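You operate a simulated robot arm through the tools that you are given. There is no shell and no other tool. Be economical: measure what you need, move in short steps, check, and stop when the job is done.

Carry out the task below with a simulated robot arm. There is one attempt and no reset: what you move stays moved.

TASK
Line up the brown tea box, the white stoneware pot, the clear empty jar and the bread roll from the island top side by side in the free space on the island top, so that, seen from the front, the white stoneware pot is not the rightmost; the clear empty jar stands somewhere left of the white stoneware pot; the brown tea box is not next to the white stoneware pot; the bread roll is at one of the ends. Left, right, front and back are as seen from the side where you work. Leave all else as you found it, and nothing knocked over.
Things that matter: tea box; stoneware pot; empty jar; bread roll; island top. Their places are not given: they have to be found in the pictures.

The check looks at the end state, three seconds after you hand in, the way a careful person would. Anything else that was tipped, shoved, dropped, spilled or broken makes it a failure.

THE ROBOT
A 7-joint arm with a two-finger parallel gripper, fixed in place. Base frame: the origin is at the foot of the arm, x ahead of it, y to its left, z up; the work surface is at about z = 920. Units: mm, degrees, N and s.
With the tool pointing down near the work surface it reaches from about 280 to 680 mm from the base axis. Its first joint turns from -66.0 to 66.0 degrees. Payload 1.57 kg.
The tool frame sits at the grasp point between the pads (the TCP): z along the fingers, y along the line on which they close. The tips reach 30 mm beyond it. The gripper opens to 110 mm. The fingers are 24 mm wide and 12 mm thick; the gripper's body (48 by 112 mm) begins 78 mm behind the TCP.
Orientation is that of the tool frame in the base frame, as a unit quaternion [w, x, y, z]. With the fingers straight down and closing along the base's y, the tool's x points along the base's -x, its y along +y and its z along -z.

THE INTERFACE
- The arm moves only by the tool move_arm. Its argument "steps" is a list of rows, each a list of 7 numbers: the turn, a rotation vector about the tool's x, y, z in degrees, then the shift along the tool's x, y, z in mm, then the finger opening in mm, from 0 to 110. In form: [[rx, ry, rz, dx, dy, dz, claw], ...]. A call has 1 to 20 rows; each row shifts and turns the commanded pose from where the row before left it, along the tool's axes as they then stand. Rows are played at 5 a second. More than 50 mm and 8.6 degrees between two rows, or a gripper value outside its range, and nothing of the call is played. A pose out of reach is approached as far as the arm can. The call stops where the force on the tool passes 40 N (or 10 N more than at its start, if that is more) or the arm is blocked; 0.2 s more then pass. Each finger travels about 108 mm/s and halts on what it meets, pressing with about 32 N; the grip force reading is that of the motor and also rises with nothing between the fingers. The clock runs only during rows and for 0.2 s after the last one: add rows that do not move to give the fingers time. The reply holds the time, the measured pose of the TCP, the force on the tool along the base axes, the opening and the grip force, in the units named above and with some noise.
- Cameras (640 x 400 px; columns grow to the right, rows downward): "scene" is fixed at [171, -397.6, 1404.2]; the picture's right is [0.72, -0.70, 0.00], its down [-0.40, -0.42, -0.81] and it looks along [0.57, 0.58, -0.58] (base axes); focal length 246 px, centre (320, 200). "wrist" rides on the gripper at [-36, 0, -80] in the tool frame; the picture's right is [0.00, -1.00, 0.00], its down [0.97, 0.00, -0.24] and it looks along [0.24, 0.00, 0.97] (tool axes); focal length 218 px, centre (320, 200).
- get_image(camera): a new picture of that camera. It takes no simulated time.
- probe_pixels(camera, pixels): there is no depth. For up to 12 entries [column, row, z] of the newest picture of that camera ("zoom" is the newest enlarged one), the place [x, y] in the base frame at which the ray of that pixel passes the height z, good to about 3 mm. It takes no simulated time.
- enlarge(camera, box): a new picture of the part [left, top, right, bottom] of that camera's present view, enlarged. It takes no simulated time.
- hand_in(): hands the job in; it is judged then, once.

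Go step by step. Measure first, check grasps and placings, and put right what went wrong. The budget is 80 turns and 34 pictures, counting those below and the enlarged ones. Unless the task says otherwise, let go and move clear before handing in, and close with one line.

The tools are called after "Emit:" as name(argument=value, ...) on one line, values as JSON. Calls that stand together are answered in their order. move_arm: Moves the arm, as the interface text tells. Its arguments: {"type":"object","properties":{"steps":{"type":"array","items":{"type":"array","items":{"type":"number"}}}},"required":["steps"]} The other tools are called the same way: get_image (camera) takes a picture; probe_pixels (camera, pixels) gives the place at which the rays of pixels pass given heights; enlarge (camera, box) takes an enlarged picture of a part of a camera's view; hand_in () hands the job in.

At the start:

```text
clock: 0.0
eef_pos: [451.6, 42.8, 1171.5]
tcp_rot: [0.0, 0.0, 1.0, 0.001]
ft_force: [-0.5, -0.3, 0.0]
gripper_width: 110.1
grasp_force: 0.0
```

scene: 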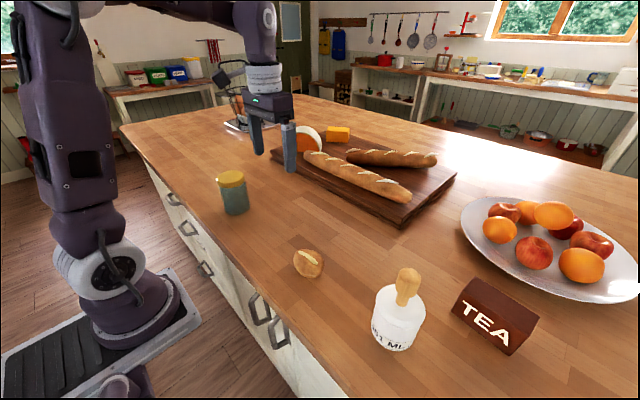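
wrist: 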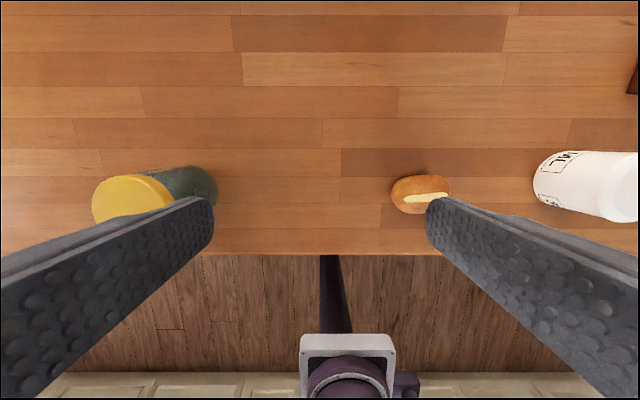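

The pictures show the jar at about scene (233,192), the roll at (308,263), the pot at (398,315) and the tea box at (495,315). The only order that fits, left to right, is tea box, jar, pot, roll. I'll measure them next.

Emit:
enlarge(camera="scene", box=[200, 150, 560, 375])

Emit:
probe_pixels(camera="scene", pixels=[[236, 213, 920], [231, 178, 990], [308, 277, 920], [308, 263, 945], [394, 348, 920], [408, 272, 1030], [505, 354, 920], [452, 311, 920], [537, 322, 920], [466, 279, 970], [270, 152, 920], [405, 228, 920]])

Emit:
probe_pixels(camera="wrist", pixels=[[217, 188, 920], [188, 166, 920], [421, 194, 945], [392, 194, 940], [452, 194, 940], [421, 174, 940], [421, 214, 940], [536, 180, 920], [560, 152, 920], [320, 253, 920], [628, 90, 970]])

```text
1.78 times, centred on (380, 262) of scene
```

zoom: 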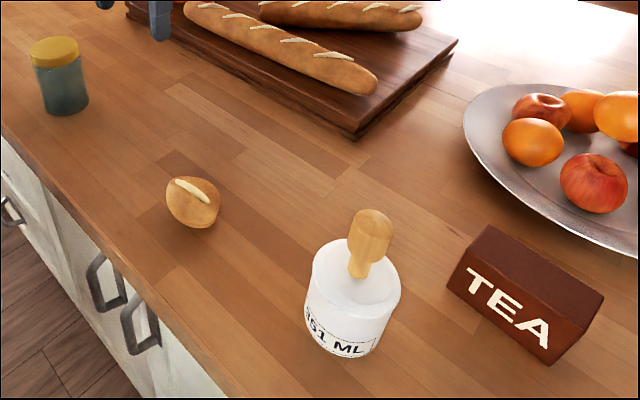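

```text
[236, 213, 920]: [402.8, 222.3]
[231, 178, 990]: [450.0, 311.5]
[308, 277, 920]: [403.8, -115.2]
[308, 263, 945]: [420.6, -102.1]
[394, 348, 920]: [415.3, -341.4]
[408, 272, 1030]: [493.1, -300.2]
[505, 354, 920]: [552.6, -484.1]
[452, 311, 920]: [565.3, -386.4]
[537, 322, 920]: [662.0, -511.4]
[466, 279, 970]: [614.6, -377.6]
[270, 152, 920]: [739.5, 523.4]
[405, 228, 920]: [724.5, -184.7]
```

```text
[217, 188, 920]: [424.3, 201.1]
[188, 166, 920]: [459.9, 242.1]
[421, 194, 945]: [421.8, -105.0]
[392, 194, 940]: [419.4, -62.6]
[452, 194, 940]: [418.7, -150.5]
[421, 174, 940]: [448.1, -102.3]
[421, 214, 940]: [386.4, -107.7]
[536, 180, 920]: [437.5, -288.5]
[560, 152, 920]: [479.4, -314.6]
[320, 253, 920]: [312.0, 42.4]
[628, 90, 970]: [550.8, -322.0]
```

Tea box, jar, pot, roll is the order, and the jar (about 428,240) can stay where it is. The tea box, at about x 585, y −438, looks near the reach limit, so I'll move over the right side for a closer look.

Emit:
move_arm(steps=[[0, 0, 0, 0, -48, 0, 110], [0, 0, 0, 0, -48, 0, 110], [0, 0, 0, 0, -48, 0, 110], [0, 0, 0, 0, -48, 0, 110], [0, 0, 0, 0, -48, 0, 110], [0, 0, 0, 0, -48, 0, 110], [0, 0, 0, 0, -48, 0, 110], [0, 0, 0, 0, -48, 0, 110], [0, 0, 0, -10, -20, 0, 110], [0, 0, 0, 0, 0, 0, 110]])

Emit:
get_image(camera="wrist")

```text
clock: 2.2
eef_pos: [462.7, -360.5, 1173.2]
tcp_rot: [0.0, 0.0, 1.0, 0.001]
ft_force: [0.0, 0.3, -1.2]
gripper_width: 109.8
grasp_force: 0.1
```

```text
30 pictures are left
```

wrist: 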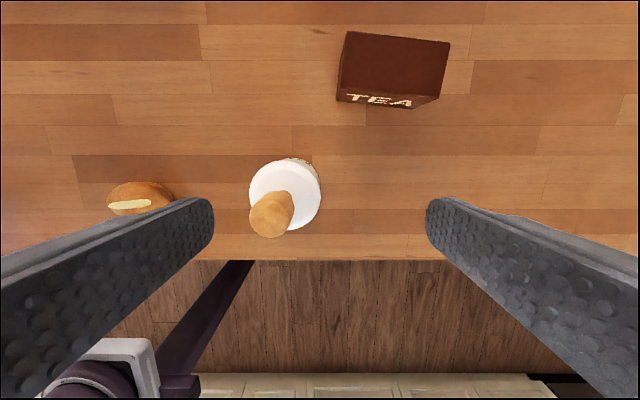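

The tea box is now at wrist (390,70) and the pot, with a wooden knob on top, at (285,195). I'll probe their corners and edges.

Emit:
probe_pixels(camera="wrist", pixels=[[336, 101, 920], [413, 109, 920], [339, 93, 980], [438, 97, 980], [450, 42, 980], [347, 31, 980], [339, 93, 970], [347, 31, 970], [250, 195, 1000], [321, 195, 1000], [290, 160, 1000], [270, 218, 1040]])

Emit:
enlarge(camera="wrist", box=[230, 10, 486, 250])

Emit:
enlarge(camera="scene", box=[350, 250, 560, 380])

```text
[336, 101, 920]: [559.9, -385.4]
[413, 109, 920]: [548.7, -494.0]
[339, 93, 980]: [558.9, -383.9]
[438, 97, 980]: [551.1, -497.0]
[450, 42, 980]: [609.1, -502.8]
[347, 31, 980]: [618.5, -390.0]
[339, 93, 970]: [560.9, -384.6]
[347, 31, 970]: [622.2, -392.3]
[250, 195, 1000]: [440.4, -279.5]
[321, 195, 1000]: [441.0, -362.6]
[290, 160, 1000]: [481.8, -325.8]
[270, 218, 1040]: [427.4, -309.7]
```

```text
1.67 times, centred on (358, 130) of wrist
```

zoom: 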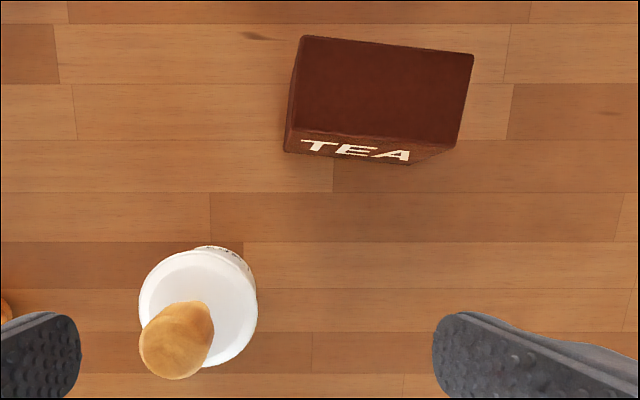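

```text
3.05 times, centred on (455, 315) of scene
```

zoom: 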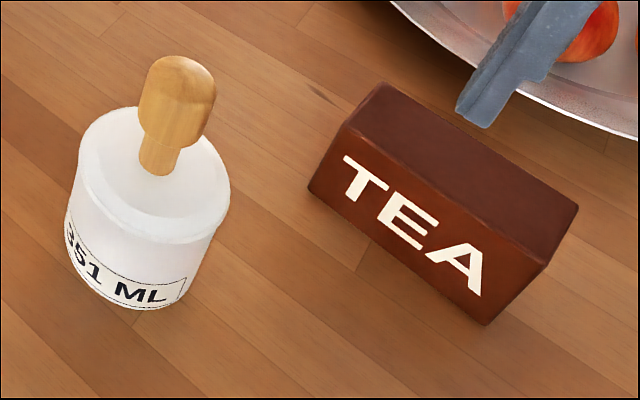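

Next I'll triangulate the box height and the pot using both cameras.

Emit:
probe_pixels(camera="scene", pixels=[[464.2, 289.4, 950], [464.2, 289.4, 970], [464.2, 289.4, 990], [528.1, 336.3, 950], [528.1, 336.3, 970], [528.1, 336.3, 990], [539.6, 317.3, 970], [474, 277.3, 970], [413.5, 270, 1030], [413.5, 270, 1060], [396, 327, 990], [396, 327, 1000]])

Emit:
probe_pixels(camera="wrist", pixels=[[340, 87, 950], [340, 87, 970], [340, 87, 990], [438.8, 98.9, 950], [438.8, 98.9, 970], [438.8, 98.9, 990], [270, 218, 1030], [270, 218, 1060], [292, 228, 990], [292, 228, 1000], [450, 42, 960], [347, 31, 960]])

```text
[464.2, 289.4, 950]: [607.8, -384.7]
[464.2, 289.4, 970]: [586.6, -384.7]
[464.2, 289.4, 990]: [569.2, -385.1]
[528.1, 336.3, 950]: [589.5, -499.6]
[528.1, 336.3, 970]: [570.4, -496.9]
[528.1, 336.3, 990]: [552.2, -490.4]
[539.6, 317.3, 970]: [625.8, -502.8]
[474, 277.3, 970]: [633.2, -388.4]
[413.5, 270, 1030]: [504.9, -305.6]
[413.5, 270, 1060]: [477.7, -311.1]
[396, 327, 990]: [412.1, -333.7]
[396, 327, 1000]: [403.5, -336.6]
```

```text
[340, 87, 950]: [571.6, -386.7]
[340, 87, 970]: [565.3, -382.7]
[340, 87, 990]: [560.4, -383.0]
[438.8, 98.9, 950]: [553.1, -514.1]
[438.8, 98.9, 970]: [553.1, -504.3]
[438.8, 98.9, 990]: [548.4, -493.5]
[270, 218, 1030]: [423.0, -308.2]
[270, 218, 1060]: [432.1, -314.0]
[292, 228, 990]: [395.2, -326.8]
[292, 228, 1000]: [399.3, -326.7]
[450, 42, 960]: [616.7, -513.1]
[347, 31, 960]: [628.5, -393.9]
```

The box's centre is about (582,−440), its top at z≈993, with a size of about 108×57 and a yaw of about 5°. I'll turn the gripper to close along its short side, and tilt it outward in the plane of the faces to gain reach.

Emit:
move_arm(steps=[[0, 0, 7.95, 0, 0, 0, 110], [0, 0, 7.95, 0, 0, 0, 110], [0, 0, 7.95, 0, 0, 0, 110], [0, 0, 7.95, 0, 0, 0, 110], [0, 0, 7.95, 0, 0, 0, 110], [0, 0, 7.95, 0, 0, 0, 110], [0, 0, 7.95, 0, 0, 0, 110], [0, 0, 7.95, 0, 0, 0, 110], [0, 0, 7.95, 0, 0, 0, 110], [0, 0, 7.95, 0, 0, 0, 110], [0, 0, 7.95, 0, 0, 0, 110], [0, 0, 7.95, 0, 0, 0, 110], [0, -8, 0, 0, 0, 0, 110], [0, -8, 0, 0, 0, 0, 110], [0, -8, 0, 0, 0, 0, 110], [0, 0, 0, 0, 40, 0, 110], [0, 0, 0, 0, 40, 0, 110], [0, 0, 0, 0, 40, 0, 110], [0, 0, 0, 0, 0, 0, 110]])

Emit:
get_image(camera="wrist")

```text
clock: 6.2
eef_pos: [550.6, -359.5, 1169.6]
tcp_rot: [0.14, 0.723, 0.659, -0.153]
ft_force: [0.4, -0.7, -0.6]
gripper_width: 109.8
grasp_force: 0.1
out of reach, approached as far as the arm can: row 18
```

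```text
27 pictures are left
```

wrist: 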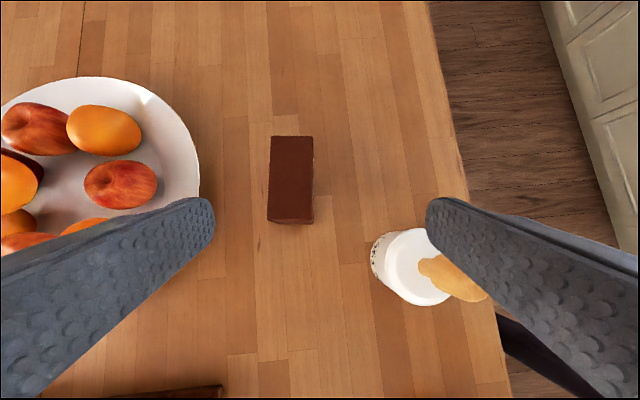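

The box now lies straight in the view at (291,180), with the fruit plate's edge at (200,170). I'll check the box's location and the plate clearance.

Emit:
probe_pixels(camera="wrist", pixels=[[271, 136, 993], [313, 137, 993], [268, 220, 993], [312, 221, 993], [200, 175, 940], [195, 140, 940], [199, 195, 940], [277, 224, 920], [312, 224, 920], [371, 255, 925], [395, 232, 1000], [451, 300, 1000]])

```text
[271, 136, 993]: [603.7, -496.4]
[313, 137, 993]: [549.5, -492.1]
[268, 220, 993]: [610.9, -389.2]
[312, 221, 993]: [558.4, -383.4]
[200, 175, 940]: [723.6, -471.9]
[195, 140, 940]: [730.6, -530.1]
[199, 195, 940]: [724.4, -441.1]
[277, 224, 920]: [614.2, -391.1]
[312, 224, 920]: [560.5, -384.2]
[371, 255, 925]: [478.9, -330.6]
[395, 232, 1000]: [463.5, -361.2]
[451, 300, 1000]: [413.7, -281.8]
```

The box is centred at (581,−440), 54 mm wide, and the plate is well clear at x≥723. I'll descend and tilt a bit more to see where the reach allows me to go.

Emit:
move_arm(steps=[[0, 0, 0, 13.5, 0, 30.5, 90], [0, 0, 0, 13.5, 0, 30.5, 90], [0, 0, 0, 13.5, 0, 30.5, 90], [0, -8, 0, 0, 0, 0, 90], [0, 0, 0, 0, 0, 0, 90]])

```text
clock: 7.4
eef_pos: [550.2, -359.0, 1068.7]
tcp_rot: [0.186, 0.711, 0.647, -0.203]
ft_force: [-0.1, -0.4, 0.0]
gripper_width: 89.9
grasp_force: 0.1
```

Commands are clipped to what was reached, so I'm now at (550,−359,1069). I'll move to above the box.

Emit:
move_arm(steps=[[0, 0, 0, -14.4, 12.6, 20.8, 90], [0, 0, 0, -14.4, 12.6, 20.8, 90], [0, 0, 0, -14.4, 12.6, 20.8, 90], [0, 0, 0, 0, 0, 0, 90]])

```text
clock: 8.4
eef_pos: [580.6, -433.3, 1037.9]
tcp_rot: [0.186, 0.711, 0.647, -0.203]
ft_force: [0.4, 0.8, 0.5]
gripper_width: 90.0
grasp_force: 0.0
```

Reached (581,−433,1038). I'll go straight down to z≈963.

Emit:
move_arm(steps=[[0, 0, 0, 13.3, 0, 21.2, 90], [0, 0, 0, 13.3, 0, 21.2, 90], [0, 0, 0, 13.3, 0, 21.2, 90], [0, 0, 0, 0, 0, 0, 90]])

Emit:
get_image(camera="scene")

```text
clock: 9.4
eef_pos: [583.1, -432.1, 962.0]
tcp_rot: [0.186, 0.711, 0.647, -0.204]
ft_force: [0.1, 0.0, -0.3]
gripper_width: 90.3
grasp_force: 0.0
```

```text
26 pictures are left
```

scene: 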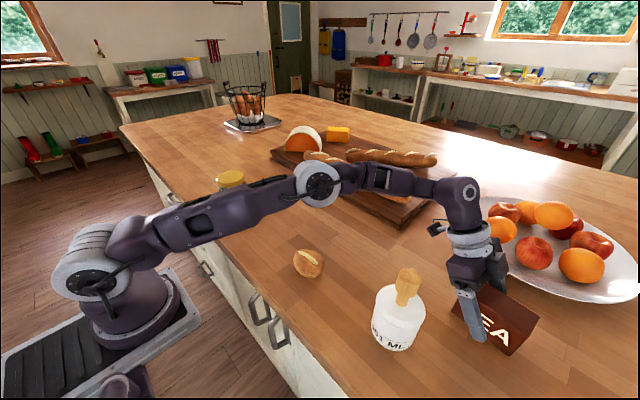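

The fingers straddle the box, seen at scene (480,320). I'll close them and lift a little.

Emit:
move_arm(steps=[[0, 0, 0, 0, 0, 0, 45], [0, 0, 0, 0, 0, 0, 45], [0, 0, 0, 0, 0, 0, 45], [0, 0, 0, 0, 0, 0, 45]])

Emit:
move_arm(steps=[[0, 0, 0, -10.6, 0, -17, 45], [0, 0, 0, -10.6, 0, -17, 45], [0, 0, 0, 0, 0, 0, 45]])

```text
clock: 10.4
eef_pos: [581.4, -431.1, 961.9]
tcp_rot: [0.186, 0.711, 0.647, -0.204]
ft_force: [-0.3, -0.7, 0.2]
gripper_width: 54.6
grasp_force: 31.4
```

```text
clock: 11.2
eef_pos: [583.5, -432.3, 1000.8]
tcp_rot: [0.185, 0.712, 0.646, -0.204]
ft_force: [0.4, -0.2, -1.7]
gripper_width: 54.9
grasp_force: 32.0
```

The box is held at width 54.8 mm and lifted. I'll raise it inward, keeping it behind the pot, and untilt.

Emit:
move_arm(steps=[[0, 0, 0, 6, -5.9, -27.3, 45], [0, 0, 0, 6, -5.9, -27.3, 45], [0, 0, 0, 6, -5.9, -27.3, 45], [0, 0, 0, 6, -5.9, -27.3, 45], [0, 0, 0, 6, -5.9, -27.3, 45], [0, 8, 0, 0, 0, 0, 45], [0, 8, 0, 0, 0, 0, 45], [0, 8, 0, 0, 0, 0, 45], [0, 8, 0, 0, 0, 0, 45], [0, 0, -5.4, 0, 0, 0, 45], [0, 0, 0, 0, 0, 0, 45]])

```text
clock: 13.6
eef_pos: [554.8, -329.5, 1089.7]
tcp_rot: [0.016, 0.708, 0.704, -0.047]
ft_force: [0.3, 0.4, -1.1]
gripper_width: 54.8
grasp_force: 31.9
out of reach, approached as far as the arm can: row 9
```

The untilt was clipped with about 5° left over. I'll move to the left at x≈555, where there is more reach, and correct the tilt there.

Emit:
move_arm(steps=[[0, 0, 0, 48, 0, -6, 45], [0, 0, 0, 48, 0, -6, 45], [0, 0, 0, 48, 0, -6, 45], [-2.5, 5.1, 0, 0, 0, 0, 45], [0, 0, 0, 48, 0, -1, 45], [0, 0, 0, 48, 0, -1, 45], [0, 0, 0, 48, 0, 0, 45], [0, 0, 0, 0, 0, 0, 45]])

```text
clock: 15.4
eef_pos: [556.8, -43.1, 1099.0]
tcp_rot: [0.0, 0.709, 0.705, 0.001]
ft_force: [0.6, -0.3, -1.6]
gripper_width: 54.7
grasp_force: 31.8
```

Level again. I'll continue left to y≈360 at box-bottom z≈1057, above everything nearby.

Emit:
move_arm(steps=[[0, 0, 0, 48, -5, 0, 45], [0, 0, 0, 48, -5, 0, 45], [0, 0, 0, 48, -5, 0, 45], [0, 0, 0, 48, -5, 0, 45], [0, 0, 0, 48, -5, 0, 45], [0, 0, 0, 48, -5, 0, 45], [0, 0, 0, 48, -5, 0, 45], [0, 0, 0, 48, -5, 0, 45], [0, 0, 0, 24, -5, 0, 45], [0, 0, 0, 0, 0, 0, 45]])

Emit:
get_image(camera="wrist")

Emit:
get_image(camera="scene")

```text
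clock: 17.6
eef_pos: [513.5, 362.1, 1098.8]
tcp_rot: [0.002, 0.705, 0.709, -0.006]
ft_force: [-0.2, -0.3, -1.3]
gripper_width: 54.6
grasp_force: 31.6
out of reach, approached as far as the arm can: row 9
```

```text
25 pictures are left
```

wrist: 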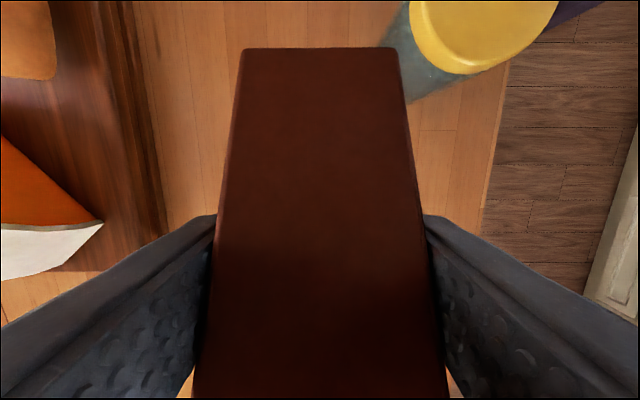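

```text
24 pictures are left
```

scene: 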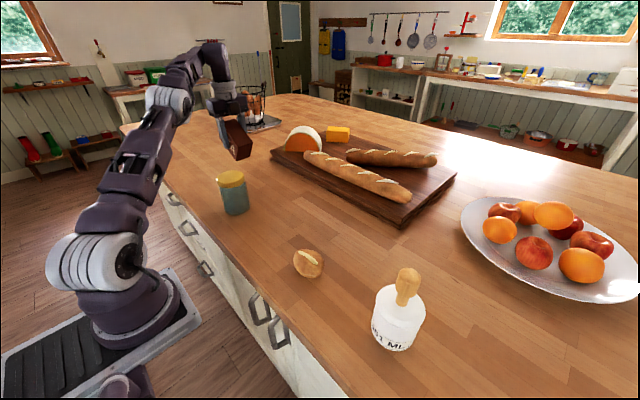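

The path was clear. I'll locate the jar precisely, along with the board edge and the bread-basket tray, using the present views.

Emit:
probe_pixels(camera="scene", pixels=[[231, 178, 1000], [231, 178, 1010], [231, 178, 1020], [236, 208, 920], [224, 210, 920], [249, 207, 920], [238, 215, 920], [225, 124, 920], [245, 133, 920], [272, 152, 920]])

Emit:
probe_pixels(camera="wrist", pixels=[[483, 20, 1000], [483, 20, 1010], [410, 20, 1000], [557, 15, 1000], [480, 73, 985], [410, 20, 985], [557, 15, 985], [160, 200, 920], [160, 200, 945], [386, 45, 920], [412, 103, 920], [490, 200, 920]])

```text
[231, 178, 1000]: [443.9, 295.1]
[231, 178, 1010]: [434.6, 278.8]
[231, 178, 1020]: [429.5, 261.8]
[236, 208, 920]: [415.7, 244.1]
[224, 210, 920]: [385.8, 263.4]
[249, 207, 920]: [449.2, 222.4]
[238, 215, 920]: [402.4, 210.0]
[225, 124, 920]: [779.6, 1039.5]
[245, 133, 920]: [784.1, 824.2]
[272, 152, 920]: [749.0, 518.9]
```

```text
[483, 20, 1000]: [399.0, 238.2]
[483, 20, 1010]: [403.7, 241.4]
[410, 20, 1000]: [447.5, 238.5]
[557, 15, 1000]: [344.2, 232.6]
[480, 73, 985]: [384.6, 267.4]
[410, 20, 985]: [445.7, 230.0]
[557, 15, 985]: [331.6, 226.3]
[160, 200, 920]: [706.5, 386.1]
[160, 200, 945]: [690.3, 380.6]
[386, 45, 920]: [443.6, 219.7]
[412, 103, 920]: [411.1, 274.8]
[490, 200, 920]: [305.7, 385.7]
```

Combining both views, the jar's centre is about (416,245), its radius about 39 and its top about z 1030. The box goes to (417,380), so I'll move there and lower to just above the top.

Emit:
move_arm(steps=[[0, 0, 0, 13, -32, 0, 45], [0, 0, 0, 13, -32, 0, 45], [0, 0, 0, 0, -32, 0, 45], [0, 0, 0, 0, 0, 0, 45], [0, 0, 0, 0, 0, 42, 45], [0, 0, 0, 0, 0, 42, 45], [0, 0, 0, 0, 0, 36, 45], [0, 0, 0, 0, 0, 0, 45]])

Emit:
get_image(camera="scene")

```text
clock: 19.4
eef_pos: [417.0, 394.0, 976.3]
tcp_rot: [0.001, 0.709, 0.705, 0.001]
ft_force: [0.5, 0.6, 6.1]
gripper_width: 54.5
grasp_force: 31.8
```

```text
23 pictures are left
```

scene: 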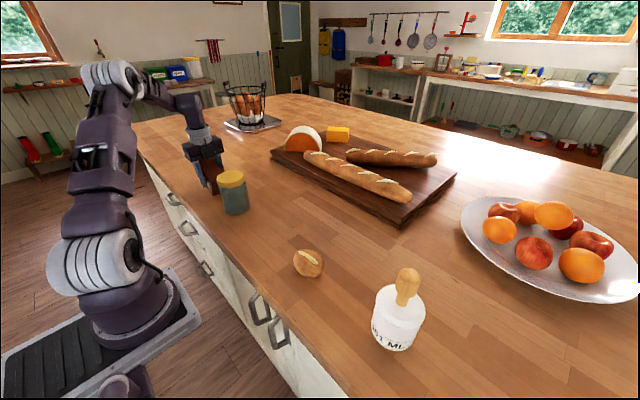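

The force is already 6 N upward at z 976, so one end of the box may be hanging low. I'll take a closer look.

Emit:
enlarge(camera="scene", box=[160, 100, 280, 230])

Emit:
get_image(camera="wrist")

```text
3.08 times, centred on (220, 165) of scene
```

zoom: 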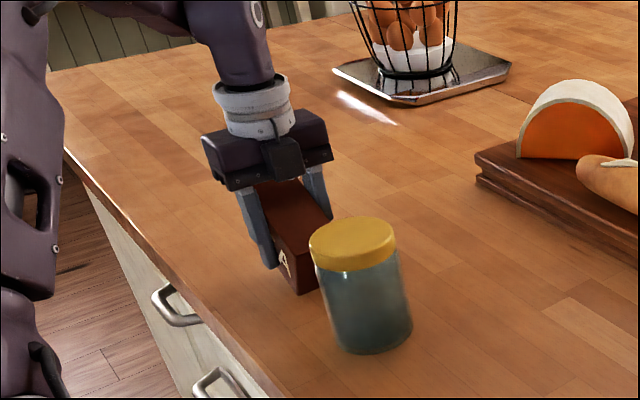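

```text
21 pictures are left
```

wrist: 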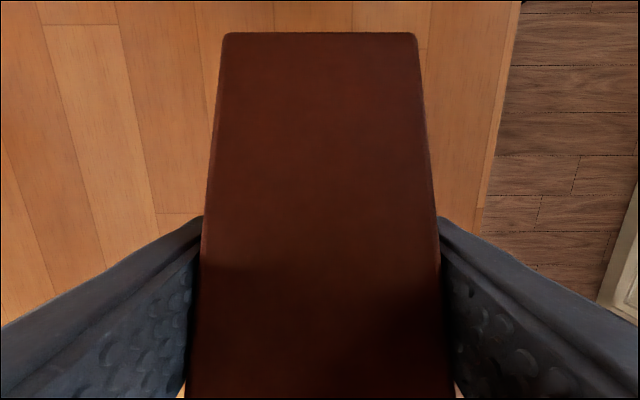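

The box is pitched about 30° because I picked it with a tilted tool and then straightened the tool; the low corner touched the table. I'll raise it and restore the original −32° tilt so the box is level.

Emit:
move_arm(steps=[[0, 0, 0, 0, 0, -40, 45], [0, 0, 0, 0, 0, -20, 45], [0, -8, 0, 0, 0, 0, 45], [0, -8, 0, 0, 0, 0, 45], [0, -8, 0, 0, 0, 0, 45], [0, -8, 0, 0, 0, 0, 45], [0, 0, 0, 0, 0, 0, 45]])

Emit:
enlarge(camera="scene", box=[160, 90, 280, 220])

```text
clock: 21.0
eef_pos: [403.6, 365.9, 1014.2]
tcp_rot: [0.196, 0.681, 0.678, -0.196]
ft_force: [-0.4, -0.3, -1.9]
gripper_width: 54.8
grasp_force: 31.7
out of reach, approached as far as the arm can: row 5, 6
```

```text
3.08 times, centred on (220, 155) of scene
```

zoom: 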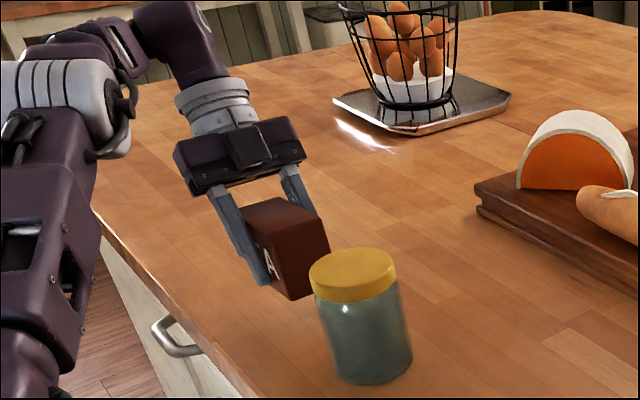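

The box is level now, though reach clipped the position to (404,366,1014); the jar is undisturbed. I'll lower partway and then shift left/back as reach allows.

Emit:
move_arm(steps=[[0, 0, 0, 9, 0, 14.4, 45], [0, 0, 0, 9, 0, 14.4, 45], [0, 0, 0, 8.5, 5, -5.3, 45], [0, 0, 0, 8.5, 5, -5.3, 45], [0, 0, 0, 0, 0, 0, 45]])

```text
clock: 22.2
eef_pos: [409.3, 376.6, 980.5]
tcp_rot: [0.195, 0.681, 0.679, -0.193]
ft_force: [0.2, 0.9, -0.9]
gripper_width: 54.9
grasp_force: 32.1
out of reach, approached as far as the arm can: row 4
```

Now at (409,377,980). I'll lower the last 17 mm gently.

Emit:
move_arm(steps=[[0, 0, 0, 4, 0, 6.4, 45], [0, 0, 0, 3.2, 0, 5.1, 45], [0, 0, 0, 1.6, 0, 2.5, 45], [0, 0, 0, 0, 0, 0, 45]])

Emit:
enlarge(camera="scene", box=[160, 90, 280, 220])

```text
clock: 23.2
eef_pos: [410.0, 377.6, 964.1]
tcp_rot: [0.194, 0.682, 0.678, -0.196]
ft_force: [-0.2, -1.1, -1.8]
gripper_width: 54.7
grasp_force: 31.6
```

```text
3.08 times, centred on (220, 155) of scene
```

zoom: 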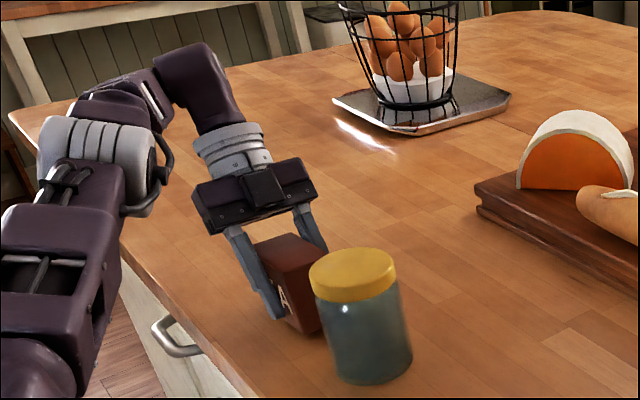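

It's at z 964 with no contact yet. I'll lower about 2 mm and then open modestly.

Emit:
move_arm(steps=[[0, 0, 0, 0.8, 0, 1.3, 45], [0, 0, 0, 0.3, 0, 0.4, 45], [0, 0, 0, 0, 0, 0, 45]])

Emit:
move_arm(steps=[[0, 0, 0, 0, 0, 0, 60], [0, 0, 0, 0, 0, 0, 80], [0, 0, 0, 0, 0, 0, 80], [0, 0, 0, 0, 0, 0, 80]])

```text
clock: 24.0
eef_pos: [409.9, 375.6, 961.7]
tcp_rot: [0.195, 0.681, 0.678, -0.194]
ft_force: [1.0, 0.3, 0.9]
gripper_width: 54.7
grasp_force: 32.0
```

```text
clock: 25.0
eef_pos: [410.6, 377.6, 962.4]
tcp_rot: [0.194, 0.681, 0.678, -0.195]
ft_force: [-1.1, 0.2, -0.2]
gripper_width: 80.1
grasp_force: 0.0
```

Released with the box standing. I'll lift out upward with a slight inward motion, then untilt.

Emit:
move_arm(steps=[[0, 0, 0, -12.2, 0, -10, 80], [0, 0, 0, -12.2, 0, -10, 80], [0, 0, 0, -24.4, 0, -20.1, 80], [0, 0, 0, -24.4, 0, -20.1, 80], [0, 0, 0, -13, 0, -21, 80], [0, 0, 0, -13, 0, -21, 80], [0, 8, 0, 0, 0, 0, 80], [0, 8, 0, 0, 0, 0, 80], [0, 8, 0, 0, 0, 0, 80], [0, 8, 0, 0, 0, 0, 80], [0, 0, 0, 0, 0, -40, 80], [0, 0, 0, 0, 0, 0, 80]])

Emit:
get_image(camera="wrist")

```text
clock: 27.6
eef_pos: [408.8, 346.7, 1115.3]
tcp_rot: [0.001, 0.709, 0.705, 0.0]
ft_force: [-0.1, 0.0, 0.3]
gripper_width: 80.1
grasp_force: 0.1
out of reach, approached as far as the arm can: row 6
```

```text
18 pictures are left
```

wrist: 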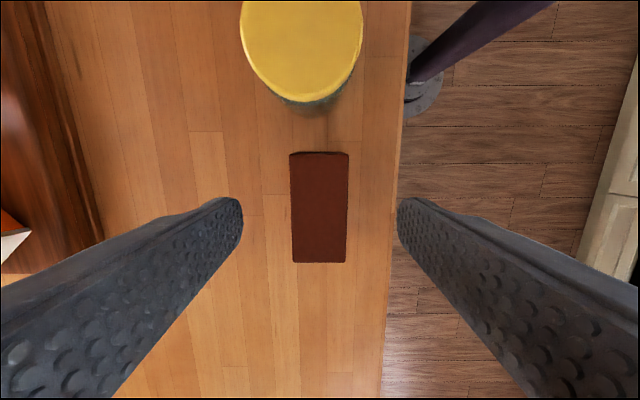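

Emit:
probe_pixels(camera="wrist", pixels=[[290, 153, 995], [349, 154, 995], [292, 262, 995], [345, 262, 995], [241, 30, 1028], [362, 30, 1028], [300, 100, 1028], [280, 92, 920], [335, 94, 920], [302, 110, 920], [302, 34, 1028]])

```text
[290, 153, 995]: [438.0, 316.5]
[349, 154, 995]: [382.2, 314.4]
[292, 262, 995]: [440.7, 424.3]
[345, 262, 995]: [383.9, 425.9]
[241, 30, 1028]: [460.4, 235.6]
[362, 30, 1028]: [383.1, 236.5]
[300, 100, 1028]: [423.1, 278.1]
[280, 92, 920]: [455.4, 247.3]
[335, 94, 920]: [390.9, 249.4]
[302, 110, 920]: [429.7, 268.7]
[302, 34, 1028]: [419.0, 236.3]
```

The tea box stands at (411,370), aligned with the jar at (420,237) with a ~40 mm gap. The pot's knob top is at about z 1088, so I'll grip its body with the tool leaning sideways to keep the knob clear of the gripper body. First I'll travel right and turn the wrist.

Emit:
move_arm(steps=[[0, 0, 0, -20, 0, -20, 110], [0, 0, 0, -48, 1, 0, 110], [0, 0, 0, -48, 1, 0, 110], [0, 0, 0, -48, 1, 0, 110], [0, 0, 0, -48, 1, 0, 110], [0, 0, 0, -48, 1, 0, 110], [0, 0, 0, -48, 1, 0, 110], [0, 0, 0, -48, 1, 0, 110], [0, 0, 0, -48, 1, 0, 110], [0, 0, 0, -48, 1, 0, 110], [0, 0, 0, -48, 1, 0, 110], [0, 0, 0, -48, 1, 0, 110], [0, 0, 7, 0, 0, 0, 110], [0, 0, 7, 0, 0, 0, 110], [0, 0, 7, 0, 0, 0, 110], [0, 0, 7, 0, 0, 0, 110], [0, 0, 7, 0, 0, 0, 110], [0, 0, 0, 0, 0, 0, 110]])

Emit:
get_image(camera="wrist")

```text
clock: 31.4
eef_pos: [417.8, -201.0, 1137.2]
tcp_rot: [0.001, 0.889, 0.459, 0.0]
ft_force: [0.5, 0.9, -0.5]
gripper_width: 110.2
grasp_force: 0.0
```

```text
17 pictures are left
```

wrist: 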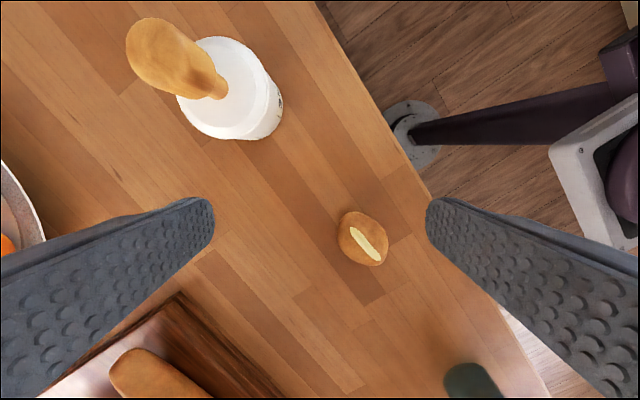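

The pot's knob (150,50), its rim ellipse and the roll (362,240) are all in view. I'll probe heights by cross-checking.

Emit:
probe_pixels(camera="wrist", pixels=[[148, 48, 1080], [148, 48, 1095], [200, 52, 1000], [248, 118, 1000], [176, 98, 1000], [222, 37, 1000], [268, 75, 1000], [228, 138, 1000], [280, 95, 920], [262, 138, 920], [362, 240, 945], [222, 86, 1000]])

Emit:
enlarge(camera="wrist", box=[110, 10, 430, 280])

Emit:
probe_pixels(camera="scene", pixels=[[409, 270, 1080], [409, 270, 1090], [409, 270, 1100], [395, 350, 920], [373, 330, 920], [421, 338, 920], [375, 296, 1000], [425, 311, 1000], [293, 258, 940], [324, 266, 940], [310, 249, 960], [308, 278, 922]])

```text
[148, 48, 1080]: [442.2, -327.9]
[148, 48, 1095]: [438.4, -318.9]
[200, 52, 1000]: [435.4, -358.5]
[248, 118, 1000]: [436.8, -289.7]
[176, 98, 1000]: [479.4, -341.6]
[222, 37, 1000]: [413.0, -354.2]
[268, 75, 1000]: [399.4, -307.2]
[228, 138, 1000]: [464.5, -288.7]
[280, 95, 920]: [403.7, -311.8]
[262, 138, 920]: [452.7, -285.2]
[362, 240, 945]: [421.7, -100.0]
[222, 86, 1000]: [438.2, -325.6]
```

```text
1.48 times, centred on (270, 145) of wrist
```

zoom: 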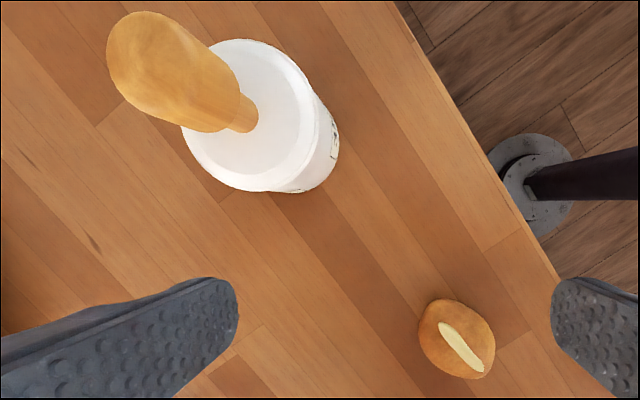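

```text
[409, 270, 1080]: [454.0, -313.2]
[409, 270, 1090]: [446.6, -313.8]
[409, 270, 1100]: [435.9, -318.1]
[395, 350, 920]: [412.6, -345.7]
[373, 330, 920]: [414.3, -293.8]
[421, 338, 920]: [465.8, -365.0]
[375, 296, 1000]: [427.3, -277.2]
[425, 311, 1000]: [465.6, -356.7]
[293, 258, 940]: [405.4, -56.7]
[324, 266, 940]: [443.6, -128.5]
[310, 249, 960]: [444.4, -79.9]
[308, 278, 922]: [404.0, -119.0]
```

Pot centre is (441,−322), diameter ≈82, rim at z≈1000 and knob top ≈1092. I'll tilt the tool 40° (camera side down, leaning right/near) and move above the pot.

Emit:
move_arm(steps=[[0, 8, 0, 0, 0, 0, 110], [0, 8, 0, 0, 0, 0, 110], [0, 8, 0, 0, 0, 0, 110], [0, 8, 0, 0, 0, 0, 110], [0, 8, 0, 0, 0, 0, 110], [0, 0, 0, -21.2, 29.6, -19.1, 110], [0, 0, 0, -21.2, 29.6, -19.1, 110], [0, 0, 0, -21.2, 29.6, -19.1, 110], [0, 0, 0, 0, 0, 0, 110]])

Emit:
get_image(camera="scene")

```text
clock: 33.4
eef_pos: [439.8, -325.3, 1135.8]
tcp_rot: [-0.158, 0.834, 0.432, 0.305]
ft_force: [-0.7, -0.1, -0.4]
gripper_width: 109.7
grasp_force: 0.0
```

```text
15 pictures are left
```

scene: 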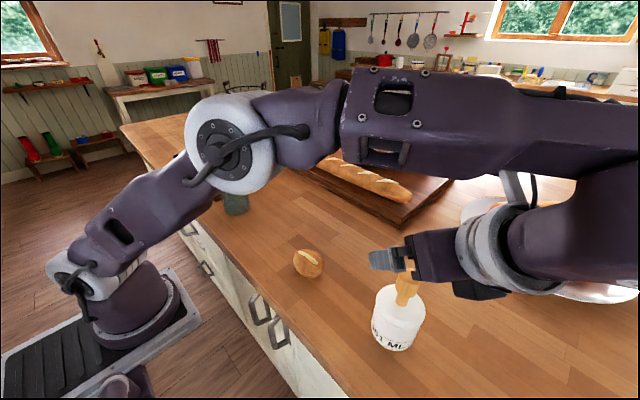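

Reached without clipping. I'll descend vertically to just above rim level and check the alignment.

Emit:
move_arm(steps=[[0, 0, 0, -21.2, -0.2, 26.7, 110], [0, 0, 0, -21.4, -0.2, 26.7, 110], [0, 0, 0, -19, -0.2, 24, 110], [0, 0, 0, 0, 0, 0, 110]])

Emit:
get_image(camera="wrist")

Emit:
enlarge(camera="scene", box=[340, 220, 560, 370])

```text
clock: 34.4
eef_pos: [440.3, -319.8, 1039.4]
tcp_rot: [-0.156, 0.835, 0.432, 0.304]
ft_force: [0.1, -0.2, 0.3]
gripper_width: 110.1
grasp_force: 0.2
```

```text
14 pictures are left
```

wrist: 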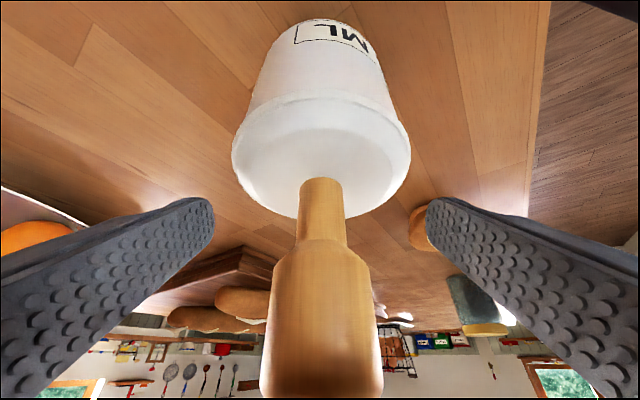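

```text
2.67 times, centred on (450, 295) of scene
```

zoom: 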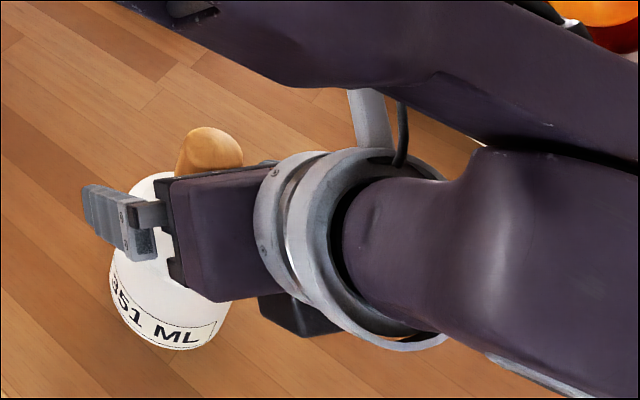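

The pot is centred between the fingers (column 321) and the knob is clear of the gripper body. I'll descend to z≈963.

Emit:
move_arm(steps=[[0, 0, 0, -16.5, 0.6, 19.2, 110], [0, 0, 0, -16.5, 0.6, 19.2, 110], [0, 0, 0, -16.2, 0.6, 18.8, 110], [0, 0, 0, 0, 0, 0, 110]])

Emit:
get_image(camera="wrist")

```text
clock: 35.4
eef_pos: [442.2, -319.9, 964.6]
tcp_rot: [-0.156, 0.835, 0.432, 0.304]
ft_force: [-0.1, 1.4, 0.0]
gripper_width: 109.9
grasp_force: 0.3
```

```text
12 pictures are left
```

wrist: 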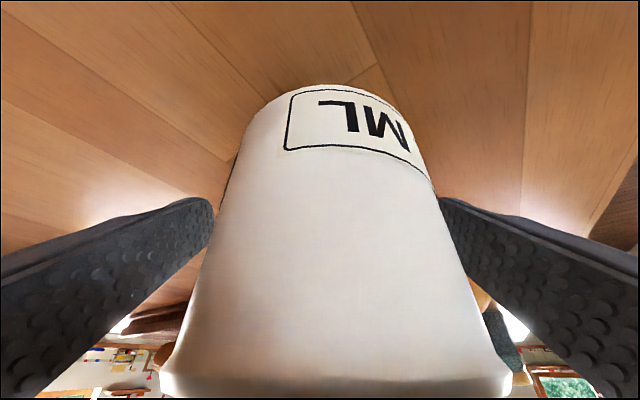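

The fingers straddle the pot body and it's centred. I'll close, then lift slightly.

Emit:
move_arm(steps=[[0, 0, 0, 0, 0, 0, 90], [0, 0, 0, 0, 0, 0, 65], [0, 0, 0, 0, 0, 0, 65], [0, 0, 0, 0, 0, 0, 65]])

Emit:
move_arm(steps=[[0, 0, 0, 6.4, 0, -7.7, 65], [0, 0, 0, 12.8, 0, -15.3, 65], [0, 0, 0, 0, 0, 0, 65]])

```text
clock: 36.4
eef_pos: [442.8, -320.7, 965.2]
tcp_rot: [-0.157, 0.834, 0.433, 0.304]
ft_force: [0.2, -1.0, -0.8]
gripper_width: 78.1
grasp_force: 31.5
```

```text
clock: 37.2
eef_pos: [442.9, -321.2, 995.0]
tcp_rot: [-0.157, 0.835, 0.432, 0.304]
ft_force: [-0.3, 0.5, -4.8]
gripper_width: 78.4
grasp_force: 32.3
```

Held (≈0.5 kg). I'll carry it leftward at constant orientation, bottom at about z 1005, passing over the roll.

Emit:
move_arm(steps=[[0, 0, 0, 34.9, -17.4, -3.4, 65], [0, 0, 0, 34.9, -17.4, -3.4, 65], [0, 0, 0, 24.9, -26.5, 20.9, 65], [0, 0, 0, 24.9, -26.5, 20.9, 65], [0, 0, 0, 24.9, -26.5, 20.9, 65], [0, 0, 0, 24.9, -26.5, 20.9, 65], [0, 0, 0, 24.9, -26.5, 20.9, 65], [0, 0, 0, 0, 0, 0, 65]])

```text
clock: 39.0
eef_pos: [428.3, -53.2, 1042.8]
tcp_rot: [-0.157, 0.834, 0.433, 0.304]
ft_force: [-0.2, 0.6, -4.8]
gripper_width: 78.2
grasp_force: 32.0
```

Orientation held. I'll go on to (418,115).

Emit:
move_arm(steps=[[0, 0, 0, 25.1, -26.4, 21.1, 65], [0, 0, 0, 25.1, -26.4, 21.1, 65], [0, 0, 0, 25.1, -26.4, 21.1, 65], [0, 0, 0, 25.1, -26.4, 21.1, 65], [0, 0, 0, 0, 0, 0, 65]])

Emit:
get_image(camera="scene")

```text
clock: 40.2
eef_pos: [416.5, 115.4, 1043.8]
tcp_rot: [-0.158, 0.834, 0.433, 0.304]
ft_force: [0.2, -0.1, -4.6]
gripper_width: 78.4
grasp_force: 31.7
```

```text
11 pictures are left
```

scene: 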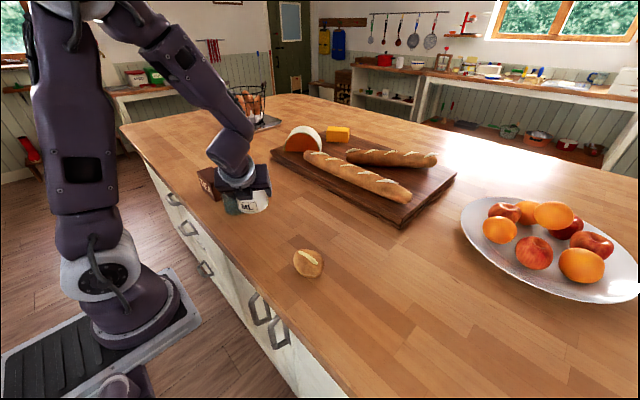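

At (416.5,115) as planned. I'll lower to about 5 mm above the table and then gently down.

Emit:
move_arm(steps=[[0, 0, 0, -15.8, 0, 18.9, 65], [0, 0, 0, -15.8, 0, 18.9, 65], [0, 0, 0, -14.5, 0, 17.2, 65], [0, 0, 0, -1.6, 0, 1.9, 65], [0, 0, 0, 0, 0, 0, 65]])

Emit:
move_arm(steps=[[0, 0, 0, -0.9, 0, 1.1, 65], [0, 0, 0, -0.9, 0, 1.1, 65], [0, 0, 0, 0, 0, 0, 65]])

```text
clock: 41.4
eef_pos: [418.4, 115.9, 970.1]
tcp_rot: [-0.157, 0.834, 0.432, 0.304]
ft_force: [-0.2, -0.6, -4.1]
gripper_width: 77.9
grasp_force: 31.9
```

```text
clock: 42.2
eef_pos: [417.0, 115.8, 967.7]
tcp_rot: [-0.157, 0.834, 0.433, 0.303]
ft_force: [-1.0, 0.7, -5.0]
gripper_width: 77.9
grasp_force: 31.8
```

Emit:
move_arm(steps=[[0, 0, 0, -0.8, 0, 0.9, 65], [0, 0, 0, -0.7, 0, 0.8, 65], [0, 0, 0, 0, 0, 0, 65]])

```text
clock: 43.0
eef_pos: [417.9, 116.3, 965.1]
tcp_rot: [-0.156, 0.834, 0.433, 0.304]
ft_force: [0.2, 0.2, -4.4]
gripper_width: 78.3
grasp_force: 32.0
```

Still carrying the weight (−4.4 N) at 965.1, so I'll lower a millimetre more at a time.

Emit:
move_arm(steps=[[0, 0, 0, -0.6, 0, 0.8, 65], [0, 0, 0, 0, 0, 0, 65]])

Emit:
move_arm(steps=[[0, 0, 0, -0.6, 0, 0.8, 65], [0, 0, 0, 0, 0, 0, 65]])

```text
clock: 43.6
eef_pos: [417.8, 115.6, 964.5]
tcp_rot: [-0.157, 0.834, 0.433, 0.304]
ft_force: [-1.3, -2.4, 0.9]
gripper_width: 78.0
grasp_force: 32.1
```

```text
clock: 44.2
eef_pos: [417.2, 116.3, 965.0]
tcp_rot: [-0.158, 0.833, 0.432, 0.306]
ft_force: [-5.0, -3.8, 21.2]
gripper_width: 78.3
grasp_force: 31.9
```

Seated, with 21 N of contact. I'll ease back up and open slowly.

Emit:
move_arm(steps=[[0, 0, 0, 0.6, 0, -0.8, 65], [0, 0, 0, 0, 0, 0, 65], [0, 0, 0, 0, 0, 0, 80], [0, 0, 0, 0, 0, 0, 95], [0, 0, 0, 0, 0, 0, 110], [0, 0, 0, 0, 0, 0, 110], [0, 0, 0, 0, 0, 0, 110]])

Emit:
get_image(camera="wrist")

```text
clock: 45.8
eef_pos: [417.7, 115.9, 964.4]
tcp_rot: [-0.156, 0.834, 0.433, 0.304]
ft_force: [0.1, 0.4, 0.2]
gripper_width: 110.0
grasp_force: 0.0
```

```text
10 pictures are left
```

wrist: 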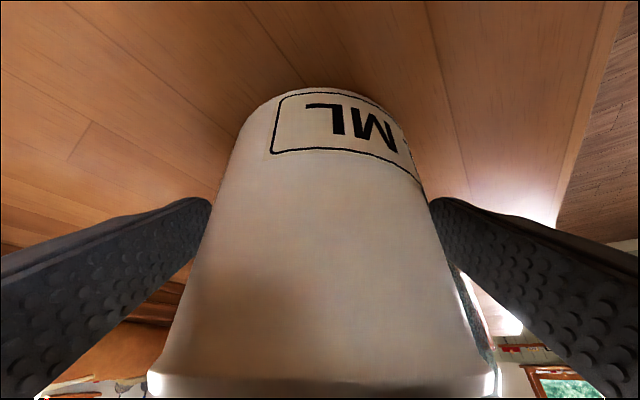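

The pot stands free. I'll lift straight up until the fingers clear the knob, then untilt and move toward the roll.

Emit:
move_arm(steps=[[0, 0, 0, 27.6, 0, -32.9, 110], [0, 0, 0, 27.6, 0, -32.9, 110], [0, 0, 0, 27.6, 0, -32.9, 110], [0, 0, 0, 27.6, 0, -32.9, 110], [0, 0, 0, 10, 0, -12, 110], [0, -8, 0, 0, 0, 0, 110], [0, -8, 0, 0, 0, 0, 110], [0, -8, 0, 0, 0, 0, 110], [0, -8, 0, 0, 0, 0, 110], [0, -8, 0, 0, 0, 0, 110], [0, 0, 0, 0, 0, 0, 110]])

```text
clock: 48.2
eef_pos: [418.7, 116.2, 1151.9]
tcp_rot: [0.001, 0.888, 0.46, 0.0]
ft_force: [0.0, 0.5, 0.0]
gripper_width: 110.1
grasp_force: 0.0
```

Clear. I'll move above the roll and turn the closing axis along x.

Emit:
move_arm(steps=[[0, 0, 0, -36.5, 26.4, 0, 110], [0, 0, 0, -36.5, 26.4, 0, 110], [0, 0, 0, -36.5, 26.4, 0, 110], [0, 0, 0, -36.5, 26.4, 0, 110], [0, 0, -7, 0, 0, 0, 110], [0, 0, -7, 0, 0, 0, 110], [0, 0, -7, 0, 0, 0, 110], [0, 0, -7, 0, 0, 0, 110], [0, 0, -7, 0, 0, 0, 110], [0, 0, 0, 0, 0, 40, 110], [0, 0, 0, 0, 0, 0, 110]])

Emit:
get_image(camera="wrist")

Emit:
get_image(camera="scene")

```text
clock: 50.6
eef_pos: [419.5, -66.3, 1111.5]
tcp_rot: [-0.001, 0.708, 0.706, 0.0]
ft_force: [1.0, -0.5, -0.2]
gripper_width: 110.0
grasp_force: 0.1
```

```text
9 pictures are left
```

wrist: 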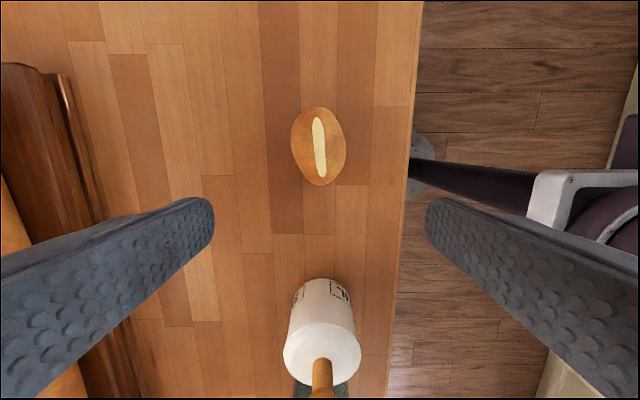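

```text
8 pictures are left
```

scene: 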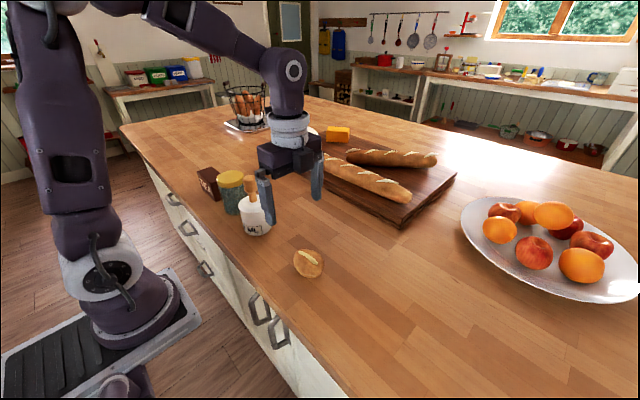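

Emit:
probe_pixels(camera="wrist", pixels=[[291, 142, 940], [347, 145, 940], [317, 107, 940], [322, 186, 940], [319, 147, 950], [286, 360, 1000], [361, 360, 1000], [296, 320, 920], [325, 279, 920]])

Emit:
probe_pixels(camera="scene", pixels=[[309, 263, 940], [309, 263, 950], [309, 263, 960]])

```text
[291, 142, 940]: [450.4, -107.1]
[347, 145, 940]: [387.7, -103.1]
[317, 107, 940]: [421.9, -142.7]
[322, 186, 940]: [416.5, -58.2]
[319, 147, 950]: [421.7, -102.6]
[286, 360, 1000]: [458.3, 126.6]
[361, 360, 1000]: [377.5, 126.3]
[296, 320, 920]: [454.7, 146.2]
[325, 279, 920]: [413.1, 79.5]
```

```text
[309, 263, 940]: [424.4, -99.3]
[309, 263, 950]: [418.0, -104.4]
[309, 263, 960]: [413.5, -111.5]
```

The roll is centred at (419.5,−102), 62×84 mm with its long side along y. I'll go above it and descend to z 954.

Emit:
move_arm(steps=[[0, 0, 0, -36, 0, 0, 100], [0, 0, 0, 0, 0, 45, 100], [0, 0, 0, 0, 0, 45, 100], [0, 0, 0, 0, 0, 45, 100], [0, 0, 0, 0, 0, 21, 100], [0, 0, 0, 0, 0, 0, 100]])

Emit:
move_arm(steps=[[0, 0, 0, 0, 0, 0, 70], [0, 0, 0, 0, 0, 0, 50], [0, 0, 0, 0, 0, 0, 50], [0, 0, 0, 0, 0, 0, 50], [0, 0, 0, 0, 0, -20, 50], [0, 0, 0, 0, 0, 0, 50]])

```text
clock: 52.0
eef_pos: [418.5, -101.6, 954.7]
tcp_rot: [0.0, 0.709, 0.705, 0.001]
ft_force: [0.2, -0.3, 0.4]
gripper_width: 99.8
grasp_force: 0.0
```

```text
clock: 53.4
eef_pos: [419.7, -102.1, 976.6]
tcp_rot: [0.0, 0.708, 0.706, 0.0]
ft_force: [1.1, -0.2, -0.4]
gripper_width: 54.3
grasp_force: 32.0
```

The roll is held at 54 mm. I'll shift it 90 mm left to y≈−12, set it down and check the force.

Emit:
move_arm(steps=[[0, 0, 0, 30, 0, 0, 50], [0, 0, 0, 30, 0, 0, 50], [0, 0, 0, 30, 0, 0, 50], [0, 0, 0, 0, 0, 0, 50], [0, 0, 0, 0, 0, 10, 50], [0, 0, 0, 0, 0, 8, 50], [0, 0, 0, 0, 0, 3, 50], [0, 0, 0, 0, 0, 0, 50]])

Emit:
enlarge(camera="scene", box=[180, 140, 360, 300])

```text
clock: 55.2
eef_pos: [421.0, -10.7, 955.5]
tcp_rot: [0.001, 0.709, 0.705, 0.001]
ft_force: [-2.1, 0.5, 22.4]
gripper_width: 54.5
grasp_force: 32.5
```

```text
2.50 times, centred on (270, 220) of scene
```

zoom: 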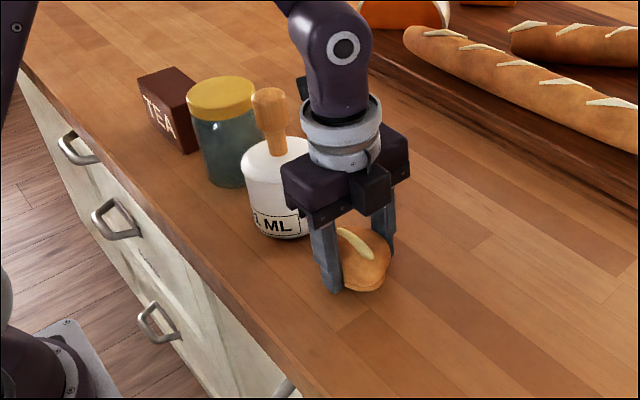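

The roll is on the table (22 N contact) and clear of the pot. I'll ease up 1 mm, release, and rise.

Emit:
move_arm(steps=[[0, 0, 0, 0, 0, -1, 50], [0, 0, 0, 0, 0, 0, 60], [0, 0, 0, 0, 0, 0, 75], [0, 0, 0, 0, 0, 0, 90], [0, 0, 0, 0, 0, 0, 90], [0, 0, 0, 0, 0, -40, 90], [0, 0, 0, 0, 0, -45, 90], [0, 0, 0, 0, 0, -45, 90], [0, 0, 0, 0, 0, -45, 90], [0, 0, 0, -40, 0, -20, 90], [0, 0, 0, -45, 0, 0, 90], [0, 0, 0, -45, 0, 0, 90], [0, 0, 0, 0, 0, 0, 90]])

Emit:
get_image(camera="scene")

Emit:
get_image(camera="wrist")

```text
clock: 58.0
eef_pos: [418.7, -140.8, 1149.1]
tcp_rot: [0.001, 0.709, 0.705, 0.001]
ft_force: [0.1, 0.3, -0.2]
gripper_width: 90.2
grasp_force: 0.0
```

```text
6 pictures are left
```

scene: 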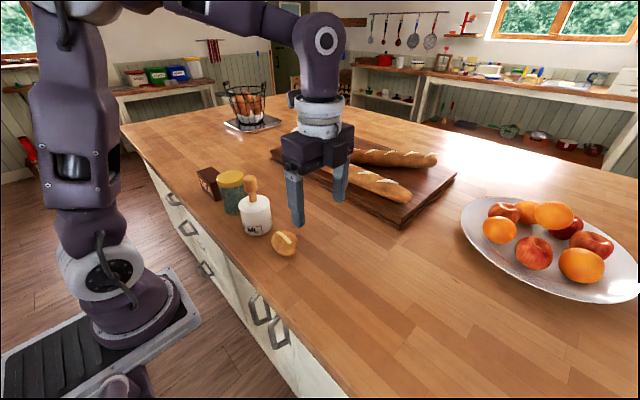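

```text
5 pictures are left
```

wrist: 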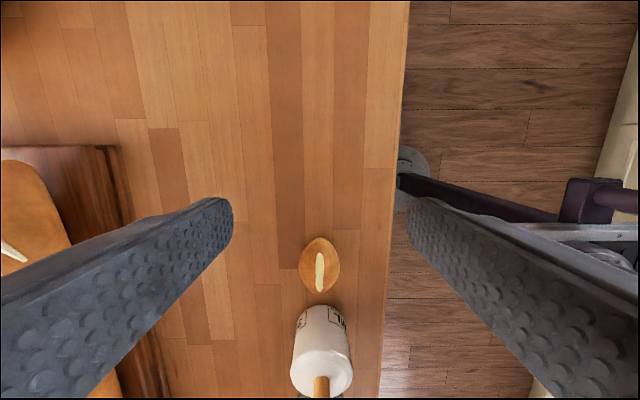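

Everything stands in the order tea box, jar, pot, roll. I'll take one enlarged look before handing in.

Emit:
enlarge(camera="scene", box=[180, 150, 320, 270])

Emit:
probe_pixels(camera="wrist", pixels=[[299, 262, 940], [339, 262, 940], [320, 238, 940], [320, 292, 940], [290, 370, 1000], [352, 370, 1000], [320, 304, 920]])

```text
3.33 times, centred on (250, 210) of scene
```

zoom: 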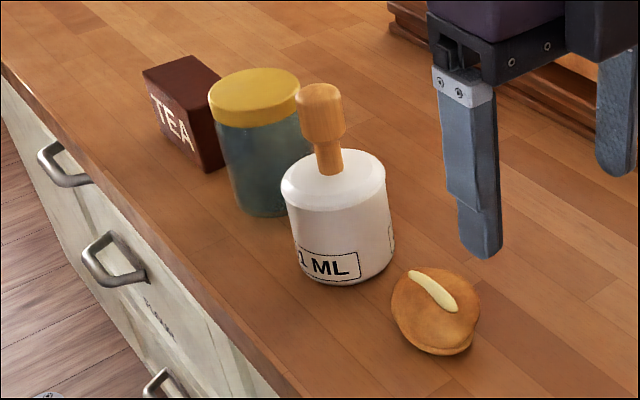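

```text
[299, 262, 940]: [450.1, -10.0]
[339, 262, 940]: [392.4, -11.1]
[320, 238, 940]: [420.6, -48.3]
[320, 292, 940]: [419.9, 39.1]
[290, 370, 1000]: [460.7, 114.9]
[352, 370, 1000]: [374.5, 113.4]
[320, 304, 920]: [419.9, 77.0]
```

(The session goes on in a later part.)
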